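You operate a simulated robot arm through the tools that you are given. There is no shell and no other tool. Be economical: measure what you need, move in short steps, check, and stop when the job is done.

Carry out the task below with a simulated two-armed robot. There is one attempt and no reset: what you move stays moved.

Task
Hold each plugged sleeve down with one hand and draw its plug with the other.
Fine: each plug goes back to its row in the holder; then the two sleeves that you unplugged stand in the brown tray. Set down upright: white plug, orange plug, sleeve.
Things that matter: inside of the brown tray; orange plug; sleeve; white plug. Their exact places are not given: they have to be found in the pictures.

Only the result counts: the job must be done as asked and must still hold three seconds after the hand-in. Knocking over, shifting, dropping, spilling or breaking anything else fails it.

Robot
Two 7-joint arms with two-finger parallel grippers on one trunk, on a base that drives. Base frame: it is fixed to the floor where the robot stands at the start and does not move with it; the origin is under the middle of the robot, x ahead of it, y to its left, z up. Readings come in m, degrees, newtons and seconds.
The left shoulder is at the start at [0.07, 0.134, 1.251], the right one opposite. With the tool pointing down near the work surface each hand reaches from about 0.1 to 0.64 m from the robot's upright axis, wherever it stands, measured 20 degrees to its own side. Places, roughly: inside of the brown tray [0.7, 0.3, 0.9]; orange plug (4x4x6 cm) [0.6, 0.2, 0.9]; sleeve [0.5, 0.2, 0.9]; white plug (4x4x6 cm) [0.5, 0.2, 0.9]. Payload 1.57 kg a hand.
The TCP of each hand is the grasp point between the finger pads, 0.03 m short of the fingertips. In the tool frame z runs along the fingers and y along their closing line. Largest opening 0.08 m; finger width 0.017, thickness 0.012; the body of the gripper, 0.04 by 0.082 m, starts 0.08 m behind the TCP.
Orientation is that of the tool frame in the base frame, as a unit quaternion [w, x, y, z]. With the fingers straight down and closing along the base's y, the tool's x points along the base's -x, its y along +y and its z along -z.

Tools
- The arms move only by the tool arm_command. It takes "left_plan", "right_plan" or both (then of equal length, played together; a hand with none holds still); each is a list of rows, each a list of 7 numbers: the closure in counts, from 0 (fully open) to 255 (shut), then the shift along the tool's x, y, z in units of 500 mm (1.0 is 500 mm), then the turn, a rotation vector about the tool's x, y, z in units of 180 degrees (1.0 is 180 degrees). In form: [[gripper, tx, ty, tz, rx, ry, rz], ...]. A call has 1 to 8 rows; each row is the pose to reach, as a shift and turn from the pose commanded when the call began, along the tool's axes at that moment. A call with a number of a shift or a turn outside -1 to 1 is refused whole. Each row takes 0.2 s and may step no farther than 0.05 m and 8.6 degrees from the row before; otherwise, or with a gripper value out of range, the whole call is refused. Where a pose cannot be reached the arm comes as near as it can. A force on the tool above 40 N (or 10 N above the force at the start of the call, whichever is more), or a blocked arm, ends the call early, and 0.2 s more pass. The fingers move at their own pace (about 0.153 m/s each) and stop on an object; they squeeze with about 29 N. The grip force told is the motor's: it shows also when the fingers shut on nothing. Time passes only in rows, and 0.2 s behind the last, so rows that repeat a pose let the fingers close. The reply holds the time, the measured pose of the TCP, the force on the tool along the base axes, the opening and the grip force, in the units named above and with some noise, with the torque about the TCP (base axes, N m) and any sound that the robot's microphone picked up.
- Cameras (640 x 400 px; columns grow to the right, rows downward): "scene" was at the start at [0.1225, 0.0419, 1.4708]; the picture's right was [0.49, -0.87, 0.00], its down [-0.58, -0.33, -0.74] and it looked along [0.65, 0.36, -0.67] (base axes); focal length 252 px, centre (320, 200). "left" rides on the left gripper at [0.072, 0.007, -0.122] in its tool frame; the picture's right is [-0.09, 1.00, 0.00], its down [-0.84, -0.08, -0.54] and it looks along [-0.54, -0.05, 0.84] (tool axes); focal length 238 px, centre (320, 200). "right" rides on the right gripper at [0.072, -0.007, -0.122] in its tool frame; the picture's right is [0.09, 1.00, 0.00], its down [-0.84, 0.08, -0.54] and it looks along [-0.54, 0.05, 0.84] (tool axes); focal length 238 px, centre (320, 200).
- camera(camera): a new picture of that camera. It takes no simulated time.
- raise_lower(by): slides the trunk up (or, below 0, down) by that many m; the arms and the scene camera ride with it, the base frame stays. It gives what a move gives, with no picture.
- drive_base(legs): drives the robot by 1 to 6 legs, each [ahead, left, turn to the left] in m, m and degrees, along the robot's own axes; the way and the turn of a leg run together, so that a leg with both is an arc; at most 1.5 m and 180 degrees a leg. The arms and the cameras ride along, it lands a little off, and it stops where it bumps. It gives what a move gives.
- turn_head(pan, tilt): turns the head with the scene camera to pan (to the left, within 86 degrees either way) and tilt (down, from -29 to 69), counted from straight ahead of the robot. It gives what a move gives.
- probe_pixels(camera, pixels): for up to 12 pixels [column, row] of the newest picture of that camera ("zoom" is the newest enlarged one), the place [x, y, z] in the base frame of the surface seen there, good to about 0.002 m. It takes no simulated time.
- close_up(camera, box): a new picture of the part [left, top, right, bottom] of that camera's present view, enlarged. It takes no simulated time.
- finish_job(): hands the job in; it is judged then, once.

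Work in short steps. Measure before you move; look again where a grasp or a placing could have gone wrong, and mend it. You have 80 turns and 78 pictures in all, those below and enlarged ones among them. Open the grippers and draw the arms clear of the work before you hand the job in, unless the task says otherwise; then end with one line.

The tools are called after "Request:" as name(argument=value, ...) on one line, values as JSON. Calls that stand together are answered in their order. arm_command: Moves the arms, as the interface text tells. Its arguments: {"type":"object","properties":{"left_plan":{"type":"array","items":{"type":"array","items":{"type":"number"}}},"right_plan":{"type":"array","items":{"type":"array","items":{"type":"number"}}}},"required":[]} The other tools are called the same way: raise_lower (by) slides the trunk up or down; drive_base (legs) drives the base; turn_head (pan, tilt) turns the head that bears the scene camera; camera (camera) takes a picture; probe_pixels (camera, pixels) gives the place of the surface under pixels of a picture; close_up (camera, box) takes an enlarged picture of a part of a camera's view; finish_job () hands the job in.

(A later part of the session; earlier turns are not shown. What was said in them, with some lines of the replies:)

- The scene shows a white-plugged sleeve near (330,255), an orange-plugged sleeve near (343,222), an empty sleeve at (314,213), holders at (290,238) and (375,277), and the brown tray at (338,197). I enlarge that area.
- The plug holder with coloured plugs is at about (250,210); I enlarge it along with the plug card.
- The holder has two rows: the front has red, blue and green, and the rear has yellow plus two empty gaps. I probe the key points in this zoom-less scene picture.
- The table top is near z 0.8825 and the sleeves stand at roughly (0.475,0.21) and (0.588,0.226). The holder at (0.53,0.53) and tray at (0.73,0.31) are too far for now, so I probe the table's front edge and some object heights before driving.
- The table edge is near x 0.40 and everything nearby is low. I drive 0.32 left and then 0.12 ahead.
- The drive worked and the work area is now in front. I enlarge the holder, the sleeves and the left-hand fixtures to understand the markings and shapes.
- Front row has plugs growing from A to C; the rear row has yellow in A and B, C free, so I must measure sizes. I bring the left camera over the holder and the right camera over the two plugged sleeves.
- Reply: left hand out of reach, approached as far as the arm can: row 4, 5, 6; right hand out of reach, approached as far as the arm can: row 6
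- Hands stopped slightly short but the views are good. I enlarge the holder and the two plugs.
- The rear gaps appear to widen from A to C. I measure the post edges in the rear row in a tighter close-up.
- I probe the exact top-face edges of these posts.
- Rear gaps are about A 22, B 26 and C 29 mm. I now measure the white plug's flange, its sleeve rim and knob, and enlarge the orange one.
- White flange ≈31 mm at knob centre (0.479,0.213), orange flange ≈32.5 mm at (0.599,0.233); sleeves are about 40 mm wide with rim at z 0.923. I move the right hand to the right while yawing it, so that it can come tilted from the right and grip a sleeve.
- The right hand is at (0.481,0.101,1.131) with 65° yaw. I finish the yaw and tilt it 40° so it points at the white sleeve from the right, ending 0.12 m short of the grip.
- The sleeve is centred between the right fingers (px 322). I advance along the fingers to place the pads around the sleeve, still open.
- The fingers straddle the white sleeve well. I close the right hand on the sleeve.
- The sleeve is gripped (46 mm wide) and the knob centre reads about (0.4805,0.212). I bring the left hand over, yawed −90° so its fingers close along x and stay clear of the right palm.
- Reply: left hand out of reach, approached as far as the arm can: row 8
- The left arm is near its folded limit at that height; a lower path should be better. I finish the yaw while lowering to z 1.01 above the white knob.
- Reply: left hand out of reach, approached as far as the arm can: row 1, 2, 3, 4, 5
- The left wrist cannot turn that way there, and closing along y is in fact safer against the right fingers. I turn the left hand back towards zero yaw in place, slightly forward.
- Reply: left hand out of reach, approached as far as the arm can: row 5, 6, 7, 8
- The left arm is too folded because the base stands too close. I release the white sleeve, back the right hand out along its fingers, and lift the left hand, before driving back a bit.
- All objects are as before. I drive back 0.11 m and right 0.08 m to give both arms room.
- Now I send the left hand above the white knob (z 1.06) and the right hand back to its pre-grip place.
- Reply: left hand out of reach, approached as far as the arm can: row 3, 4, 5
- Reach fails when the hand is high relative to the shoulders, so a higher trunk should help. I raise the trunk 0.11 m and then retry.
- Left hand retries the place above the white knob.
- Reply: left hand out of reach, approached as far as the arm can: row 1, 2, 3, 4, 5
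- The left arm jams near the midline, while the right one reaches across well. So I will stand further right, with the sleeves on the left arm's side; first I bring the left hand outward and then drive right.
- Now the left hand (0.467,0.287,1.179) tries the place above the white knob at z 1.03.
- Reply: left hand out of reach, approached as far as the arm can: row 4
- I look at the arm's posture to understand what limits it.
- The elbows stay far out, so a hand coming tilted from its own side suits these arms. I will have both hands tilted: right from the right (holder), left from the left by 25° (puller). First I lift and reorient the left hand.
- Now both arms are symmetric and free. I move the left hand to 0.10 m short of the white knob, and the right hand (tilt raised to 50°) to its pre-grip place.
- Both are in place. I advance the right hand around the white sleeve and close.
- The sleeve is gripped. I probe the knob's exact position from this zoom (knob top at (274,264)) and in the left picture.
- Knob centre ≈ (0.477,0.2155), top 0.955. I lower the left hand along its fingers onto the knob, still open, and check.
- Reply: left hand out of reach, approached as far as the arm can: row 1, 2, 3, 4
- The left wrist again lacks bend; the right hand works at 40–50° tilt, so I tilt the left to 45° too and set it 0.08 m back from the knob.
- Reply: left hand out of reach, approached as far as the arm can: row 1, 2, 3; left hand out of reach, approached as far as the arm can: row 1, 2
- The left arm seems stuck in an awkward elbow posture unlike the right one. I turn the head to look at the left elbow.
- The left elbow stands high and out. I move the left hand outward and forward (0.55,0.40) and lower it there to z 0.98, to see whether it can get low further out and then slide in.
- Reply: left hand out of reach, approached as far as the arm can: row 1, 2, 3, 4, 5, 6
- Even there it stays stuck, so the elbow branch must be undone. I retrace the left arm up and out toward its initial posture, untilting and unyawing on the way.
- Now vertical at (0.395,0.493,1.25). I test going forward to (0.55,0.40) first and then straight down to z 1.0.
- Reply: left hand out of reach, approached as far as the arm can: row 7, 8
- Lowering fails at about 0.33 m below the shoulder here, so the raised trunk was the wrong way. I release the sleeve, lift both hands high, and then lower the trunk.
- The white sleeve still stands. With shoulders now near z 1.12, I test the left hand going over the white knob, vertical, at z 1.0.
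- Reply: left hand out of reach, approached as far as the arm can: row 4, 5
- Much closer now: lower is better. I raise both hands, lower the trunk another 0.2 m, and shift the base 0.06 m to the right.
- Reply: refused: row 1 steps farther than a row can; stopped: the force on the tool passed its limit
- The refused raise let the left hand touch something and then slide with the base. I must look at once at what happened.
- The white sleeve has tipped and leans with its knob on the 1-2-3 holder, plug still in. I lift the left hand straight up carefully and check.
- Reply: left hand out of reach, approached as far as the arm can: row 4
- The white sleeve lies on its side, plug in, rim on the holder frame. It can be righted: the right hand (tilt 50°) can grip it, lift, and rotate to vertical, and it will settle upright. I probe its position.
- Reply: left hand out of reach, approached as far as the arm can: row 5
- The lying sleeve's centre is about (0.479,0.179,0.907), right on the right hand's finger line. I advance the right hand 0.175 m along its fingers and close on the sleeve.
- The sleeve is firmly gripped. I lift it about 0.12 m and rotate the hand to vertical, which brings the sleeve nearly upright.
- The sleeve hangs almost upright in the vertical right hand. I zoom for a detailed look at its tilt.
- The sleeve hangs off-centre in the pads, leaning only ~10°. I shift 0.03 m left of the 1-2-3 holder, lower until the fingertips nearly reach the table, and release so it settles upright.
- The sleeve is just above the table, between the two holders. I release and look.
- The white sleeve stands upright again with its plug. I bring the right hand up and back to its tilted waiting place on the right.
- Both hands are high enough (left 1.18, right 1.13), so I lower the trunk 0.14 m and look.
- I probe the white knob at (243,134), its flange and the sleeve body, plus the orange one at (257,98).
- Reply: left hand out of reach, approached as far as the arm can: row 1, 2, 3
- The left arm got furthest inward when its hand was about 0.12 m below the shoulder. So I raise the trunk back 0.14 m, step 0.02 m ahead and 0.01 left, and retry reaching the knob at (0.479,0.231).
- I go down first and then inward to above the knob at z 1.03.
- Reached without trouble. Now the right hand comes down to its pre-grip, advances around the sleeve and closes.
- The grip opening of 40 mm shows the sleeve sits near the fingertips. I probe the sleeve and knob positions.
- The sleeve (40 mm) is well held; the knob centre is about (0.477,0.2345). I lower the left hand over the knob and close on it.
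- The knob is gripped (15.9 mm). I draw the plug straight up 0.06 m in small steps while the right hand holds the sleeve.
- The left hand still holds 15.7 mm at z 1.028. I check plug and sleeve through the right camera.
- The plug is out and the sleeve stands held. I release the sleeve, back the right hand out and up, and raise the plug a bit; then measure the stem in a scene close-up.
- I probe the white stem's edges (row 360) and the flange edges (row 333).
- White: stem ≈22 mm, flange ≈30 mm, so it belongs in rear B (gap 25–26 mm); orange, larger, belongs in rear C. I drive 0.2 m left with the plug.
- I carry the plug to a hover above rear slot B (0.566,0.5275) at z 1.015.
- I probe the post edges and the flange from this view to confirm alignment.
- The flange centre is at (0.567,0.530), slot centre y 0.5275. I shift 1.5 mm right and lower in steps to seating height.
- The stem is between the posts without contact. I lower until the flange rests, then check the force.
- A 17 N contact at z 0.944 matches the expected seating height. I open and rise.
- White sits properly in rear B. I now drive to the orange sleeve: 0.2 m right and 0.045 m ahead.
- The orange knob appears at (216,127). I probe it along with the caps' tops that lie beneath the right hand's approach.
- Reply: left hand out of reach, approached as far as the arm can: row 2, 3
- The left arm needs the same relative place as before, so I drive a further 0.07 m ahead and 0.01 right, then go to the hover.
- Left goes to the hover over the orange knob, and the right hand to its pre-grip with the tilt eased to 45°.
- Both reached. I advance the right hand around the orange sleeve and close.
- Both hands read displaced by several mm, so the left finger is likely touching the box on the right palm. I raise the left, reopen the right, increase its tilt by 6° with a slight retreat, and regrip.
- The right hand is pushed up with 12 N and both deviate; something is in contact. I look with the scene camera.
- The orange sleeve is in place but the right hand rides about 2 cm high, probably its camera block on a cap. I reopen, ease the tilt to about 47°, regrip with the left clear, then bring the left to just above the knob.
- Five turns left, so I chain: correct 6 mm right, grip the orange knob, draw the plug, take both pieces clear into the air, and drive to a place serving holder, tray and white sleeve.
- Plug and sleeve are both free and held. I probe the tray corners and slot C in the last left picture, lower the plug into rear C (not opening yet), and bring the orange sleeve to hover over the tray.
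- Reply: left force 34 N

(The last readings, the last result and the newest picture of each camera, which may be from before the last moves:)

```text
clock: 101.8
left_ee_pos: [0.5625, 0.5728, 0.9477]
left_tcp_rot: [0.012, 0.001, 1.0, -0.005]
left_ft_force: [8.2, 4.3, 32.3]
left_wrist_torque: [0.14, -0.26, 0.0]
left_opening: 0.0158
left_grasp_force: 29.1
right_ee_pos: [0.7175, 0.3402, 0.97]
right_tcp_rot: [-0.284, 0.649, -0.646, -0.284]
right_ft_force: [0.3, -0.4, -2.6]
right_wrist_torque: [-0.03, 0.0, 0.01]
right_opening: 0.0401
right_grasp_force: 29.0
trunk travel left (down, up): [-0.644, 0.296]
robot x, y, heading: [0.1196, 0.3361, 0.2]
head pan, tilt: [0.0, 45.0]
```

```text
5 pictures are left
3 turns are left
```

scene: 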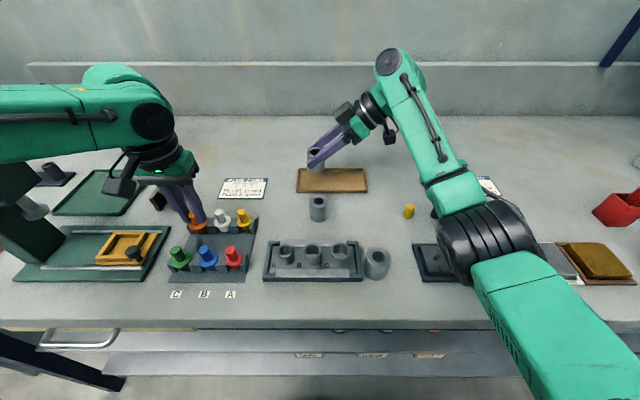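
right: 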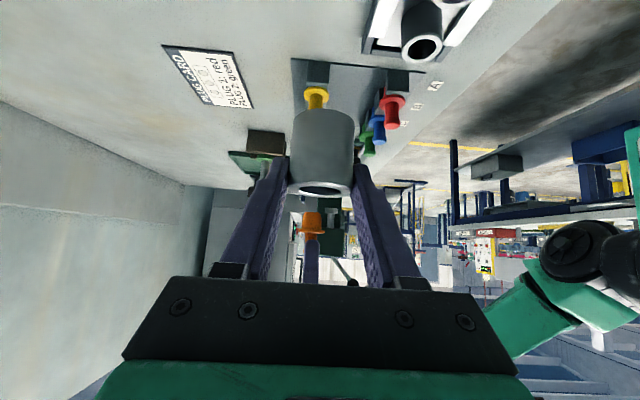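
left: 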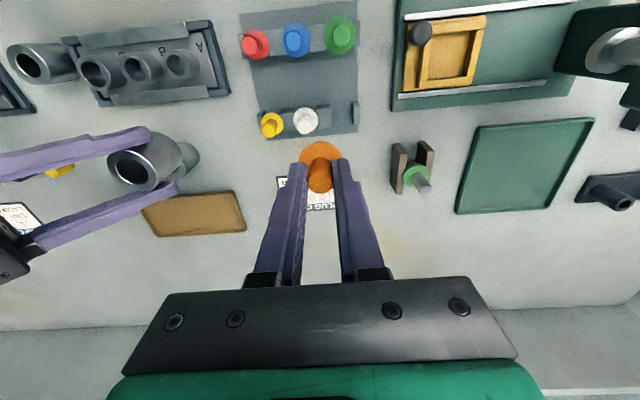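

The orange plug rests in rear C (firm contact at z 0.947) and the orange sleeve hovers correctly over the tray. I release the plug, set the orange sleeve in the tray, then fetch the white sleeve and hold it low over the tray.

Request:
arm_command(left_plan=[[255, 0, 0, -0.007, 0, 0, 0], [165, 0, 0, -0.008, 0, 0, 0], [165, 0, 0, -0.008, 0, 0, 0], [165, 0, 0, -0.02, 0, 0, 0], [165, 0, 0, -0.07, 0, 0, 0], [165, 0, 0, -0.14, 0, 0, 0], [165, 0, 0, -0.22, 0, 0, 0], [165, 0, 0, -0.3, 0, 0, 0]])

Request:
arm_command(right_plan=[[255, 0.027, 0, 0.025, 0, 0, 0], [255, 0.054, 0, 0.05, 0, 0, 0], [90, 0.054, 0, 0.05, 0, 0, 0], [60, 0.054, 0, 0.05, 0, 0, 0], [60, 0.054, 0, -0.01, 0, 0, 0], [30, 0.054, 0, -0.1, 0, 0, 0], [0, 0.054, 0, -0.19, 0, 0, 0], [0, -0.012, 0, -0.251, 0, 0, 0]])

Request:
arm_command(right_plan=[[0, 0.034, 0.068, -0.012, 0, 0, 0], [0, 0.067, 0.136, -0.024, 0, 0, 0], [0, 0.101, 0.204, -0.036, 0, 0, 0], [0, 0.135, 0.273, -0.048, 0, 0, 0], [0, 0.168, 0.341, -0.06, 0, 0, 0], [0, 0.202, 0.409, -0.073, 0, 0, 0], [0, 0.2355, 0.477, -0.0846, 0, 0, 0]])

Request:
arm_command(right_plan=[[0, 0, 0, 0.06, 0, 0, 0], [0, 0, 0, 0.12, 0, 0, 0], [0, 0, 0, 0.18, 0, 0, 0], [0, 0, 0, 0.24, 0, 0, 0], [110, 0, 0, 0.24, 0, 0, 0], [255, 0, 0, 0.24, 0, 0, 0], [255, 0, 0, 0.24, 0, 0, 0], [255, 0, 0, 0.24, 0, 0, 0]])

Request:
arm_command(right_plan=[[255, -0.049, 0, -0.045, 0, 0, 0], [255, -0.098, 0, -0.09, 0, 0, 0], [255, -0.147, 0, -0.135, 0, 0, 0], [255, -0.158, -0.095, -0.123, 0, 0, 0], [255, -0.169, -0.19, -0.111, 0, 0, 0], [255, -0.18, -0.286, -0.099, 0, 0, 0], [255, -0.191, -0.381, -0.087, 0, 0, 0], [255, -0.2025, -0.476, -0.075, 0, 0, 0]])

Request:
arm_command(right_plan=[[255, 0.044, 0, 0.04, 0, 0, 0], [255, 0.088, 0, 0.08, 0, 0, 0], [255, 0.12, 0, 0.11, 0, 0, 0]])

Request:
close_up(camera="scene", box=[160, 120, 420, 290])

Request:
close_up(camera="right", box=[160, 60, 480, 260])

```text
clock: 103.6
left_ee_pos: [0.5571, 0.5731, 1.0972]
left_tcp_rot: [0.009, 0.001, 1.0, -0.005]
left_ft_force: [0.0, 0.2, 0.2]
left_wrist_torque: [0.02, -0.01, 0.01]
left_opening: 0.0286
left_grasp_force: 0.0
right_ee_pos: [0.7192, 0.3405, 0.9667]
right_tcp_rot: [-0.284, 0.648, -0.647, -0.285]
right_ft_force: [-0.8, 1.0, -2.9]
right_wrist_torque: [0.02, 0.03, 0.01]
right_opening: 0.0398
right_grasp_force: 28.7
trunk travel left (down, up): [-0.644, 0.296]
robot x, y, heading: [0.1242, 0.334, -0.2]
head pan, tilt: [0.0, 45.0]
```

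```text
clock: 105.4
left_ee_pos: [0.5559, 0.5753, 1.0967]
left_tcp_rot: [0.01, 0.001, 1.0, -0.006]
left_ft_force: [-0.9, 0.5, 0.1]
left_wrist_torque: [0.0, -0.03, 0.01]
left_opening: 0.0284
left_grasp_force: 0.1
right_ee_pos: [0.7184, 0.2541, 1.0603]
right_tcp_rot: [-0.283, 0.649, -0.646, -0.284]
right_ft_force: [-0.1, -0.3, 0.4]
right_wrist_torque: [-0.01, 0.0, -0.01]
right_opening: 0.08
right_grasp_force: 0.2
trunk travel left (down, up): [-0.644, 0.296]
robot x, y, heading: [0.1249, 0.3367, -0.0]
head pan, tilt: [0.0, 45.0]
```

```text
clock: 107.0
left_ee_pos: [0.556, 0.5737, 1.0981]
left_tcp_rot: [0.011, 0.0, 1.0, -0.004]
left_ft_force: [0.0, -0.2, 0.7]
left_wrist_torque: [-0.04, 0.0, -0.01]
left_opening: 0.0283
left_grasp_force: 0.1
right_ee_pos: [0.478, 0.1427, 1.0022]
right_tcp_rot: [-0.284, 0.649, -0.646, -0.285]
right_ft_force: [-0.5, -0.6, 0.4]
right_wrist_torque: [-0.05, -0.02, -0.01]
right_opening: 0.0799
right_grasp_force: 0.1
trunk travel left (down, up): [-0.644, 0.296]
robot x, y, heading: [0.1212, 0.3377, 0.2]
head pan, tilt: [0.0, 45.0]
```

```text
clock: 108.8
left_ee_pos: [0.557, 0.5735, 1.096]
left_tcp_rot: [0.01, 0.001, 1.0, -0.005]
left_ft_force: [0.1, 0.0, 0.0]
left_wrist_torque: [0.0, -0.04, -0.03]
left_opening: 0.0282
left_grasp_force: 0.0
right_ee_pos: [0.4794, 0.2305, 0.92]
right_tcp_rot: [-0.284, 0.648, -0.647, -0.284]
right_ft_force: [-0.2, 0.5, -0.2]
right_wrist_torque: [0.0, 0.0, 0.0]
right_opening: 0.0398
right_grasp_force: 29.0
trunk travel left (down, up): [-0.644, 0.296]
robot x, y, heading: [0.1173, 0.3359, -0.2]
head pan, tilt: [0.0, 45.0]
```

```text
clock: 110.6
left_ee_pos: [0.5584, 0.5764, 1.0945]
left_tcp_rot: [0.009, 0.001, 1.0, -0.006]
left_ft_force: [0.2, 0.6, 0.4]
left_wrist_torque: [-0.06, 0.0, 0.03]
left_opening: 0.0283
left_grasp_force: 0.1
right_ee_pos: [0.719, 0.2735, 1.013]
right_tcp_rot: [-0.282, 0.65, -0.647, -0.283]
right_ft_force: [-0.1, -0.1, -3.4]
right_wrist_torque: [-0.02, -0.03, 0.01]
right_opening: 0.0398
right_grasp_force: 28.7
trunk travel left (down, up): [-0.644, 0.296]
robot x, y, heading: [0.1215, 0.3334, 0.2]
head pan, tilt: [0.0, 45.0]
```

```text
clock: 111.4
left_ee_pos: [0.5576, 0.5744, 1.0953]
left_tcp_rot: [0.01, 0.001, 1.0, -0.005]
left_ft_force: [0.2, 0.0, 0.1]
left_wrist_torque: [0.01, -0.03, -0.02]
left_opening: 0.0281
left_grasp_force: 0.2
right_ee_pos: [0.7186, 0.271, 0.9328]
right_tcp_rot: [-0.284, 0.648, -0.646, -0.284]
right_ft_force: [-0.3, -0.2, -3.3]
right_wrist_torque: [-0.01, 0.01, 0.01]
right_opening: 0.0397
right_grasp_force: 29.1
trunk travel left (down, up): [-0.644, 0.296]
robot x, y, heading: [0.1226, 0.3366, 0.1]
head pan, tilt: [0.0, 45.0]
```

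```text
2.35 times, centred on (290, 205) of scene
```

zoom: 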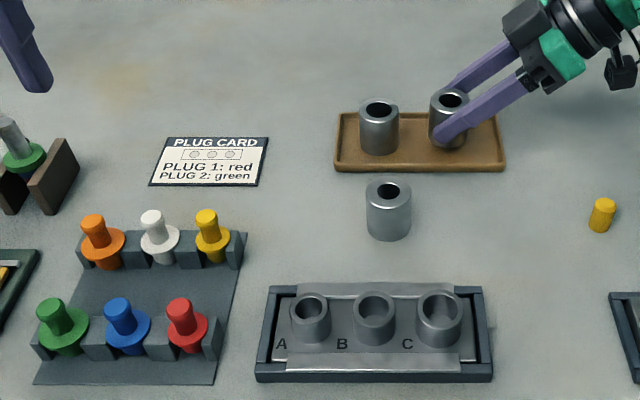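

```text
2.00 times, centred on (320, 160) of right
2 turns are left
```

zoom: 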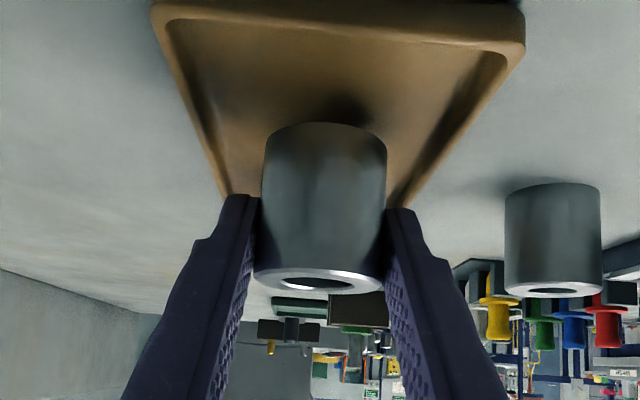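

Both plugs sit in the rear row, the orange sleeve stands in the tray, and the white one hovers about 1 cm above the tray floor. I lower it 9 mm, release, and withdraw both hands, opened.

Request:
arm_command(right_plan=[[255, 0.007, 0, 0.006, 0, 0, 0], [255, 0.013, 0, 0.012, 0, 0, 0], [90, 0.013, 0, 0.012, 0, 0, 0], [60, 0.013, 0, 0.012, 0, 0, 0], [60, 0.013, 0, -0.05, 0, 0, 0], [30, 0.013, 0, -0.14, 0, 0, 0], [0, 0.013, 0, -0.23, 0, 0, 0], [0, -0.05, 0, -0.29, 0, 0, 0]])

Request:
arm_command(left_plan=[[0, 0, 0, -0.08, 0, 0, 0], [0, 0, 0, -0.16, 0, 0, 0], [0, 0, 0, -0.2, 0, 0, 0]], right_plan=[[0, -0.06, 0, -0.055, 0, 0, 0], [0, -0.12, 0, -0.11, 0, 0, 0], [0, -0.12, 0, -0.11, 0, 0, 0]])

Request:
close_up(camera="scene", box=[160, 120, 420, 290])

```text
clock: 113.2
left_ee_pos: [0.5557, 0.5759, 1.095]
left_tcp_rot: [0.01, 0.001, 1.0, -0.007]
left_ft_force: [-0.9, 1.1, 0.4]
left_wrist_torque: [-0.02, -0.03, 0.0]
left_opening: 0.0285
left_grasp_force: 0.1
right_ee_pos: [0.712, 0.1803, 1.0557]
right_tcp_rot: [-0.284, 0.649, -0.647, -0.282]
right_ft_force: [-1.4, 0.0, 0.7]
right_wrist_torque: [-0.04, -0.02, 0.0]
right_opening: 0.08
right_grasp_force: 0.1
right hand out of reach, approached as far as the arm can: row 8
trunk travel left (down, up): [-0.644, 0.296]
robot x, y, heading: [0.1186, 0.3365, 0.3]
head pan, tilt: [0.0, 45.0]
```

```text
clock: 114.0
left_ee_pos: [0.5584, 0.5786, 1.1944]
left_tcp_rot: [0.009, 0.001, 1.0, -0.004]
left_ft_force: [0.5, -0.4, 0.8]
left_wrist_torque: [-0.03, 0.04, 0.0]
left_opening: 0.0799
left_grasp_force: 0.0
right_ee_pos: [0.6909, 0.1714, 1.121]
right_tcp_rot: [-0.283, 0.649, -0.646, -0.285]
right_ft_force: [0.1, 0.2, 0.3]
right_wrist_torque: [-0.02, -0.01, 0.03]
right_opening: 0.0799
right_grasp_force: 0.0
right hand out of reach, approached as far as the arm can: row 1, 2, 3
trunk travel left (down, up): [-0.644, 0.296]
robot x, y, heading: [0.1227, 0.3354, 0.1]
head pan, tilt: [0.0, 45.0]
```

```text
2.35 times, centred on (290, 205) of scene
1 turns are left
```

zoom: 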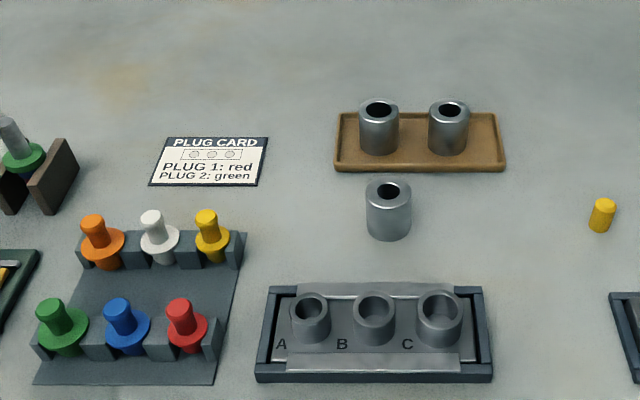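

Both sleeves stand upright in the brown tray, both plugs sit in the holder's rear row, and the hands are open and clear, so I hand in.

Request:
finish_job()

```text
The job is handed in.
```

I handed the job in. Both plugs are upright in the holder's rear row (white in slot B, orange in slot C, picked by plug size), and both sleeves stand in the brown tray. Midway I knocked the white sleeve over against the 1-2-3 holder; I stood it up again, and the final picture shows nothing else moved.
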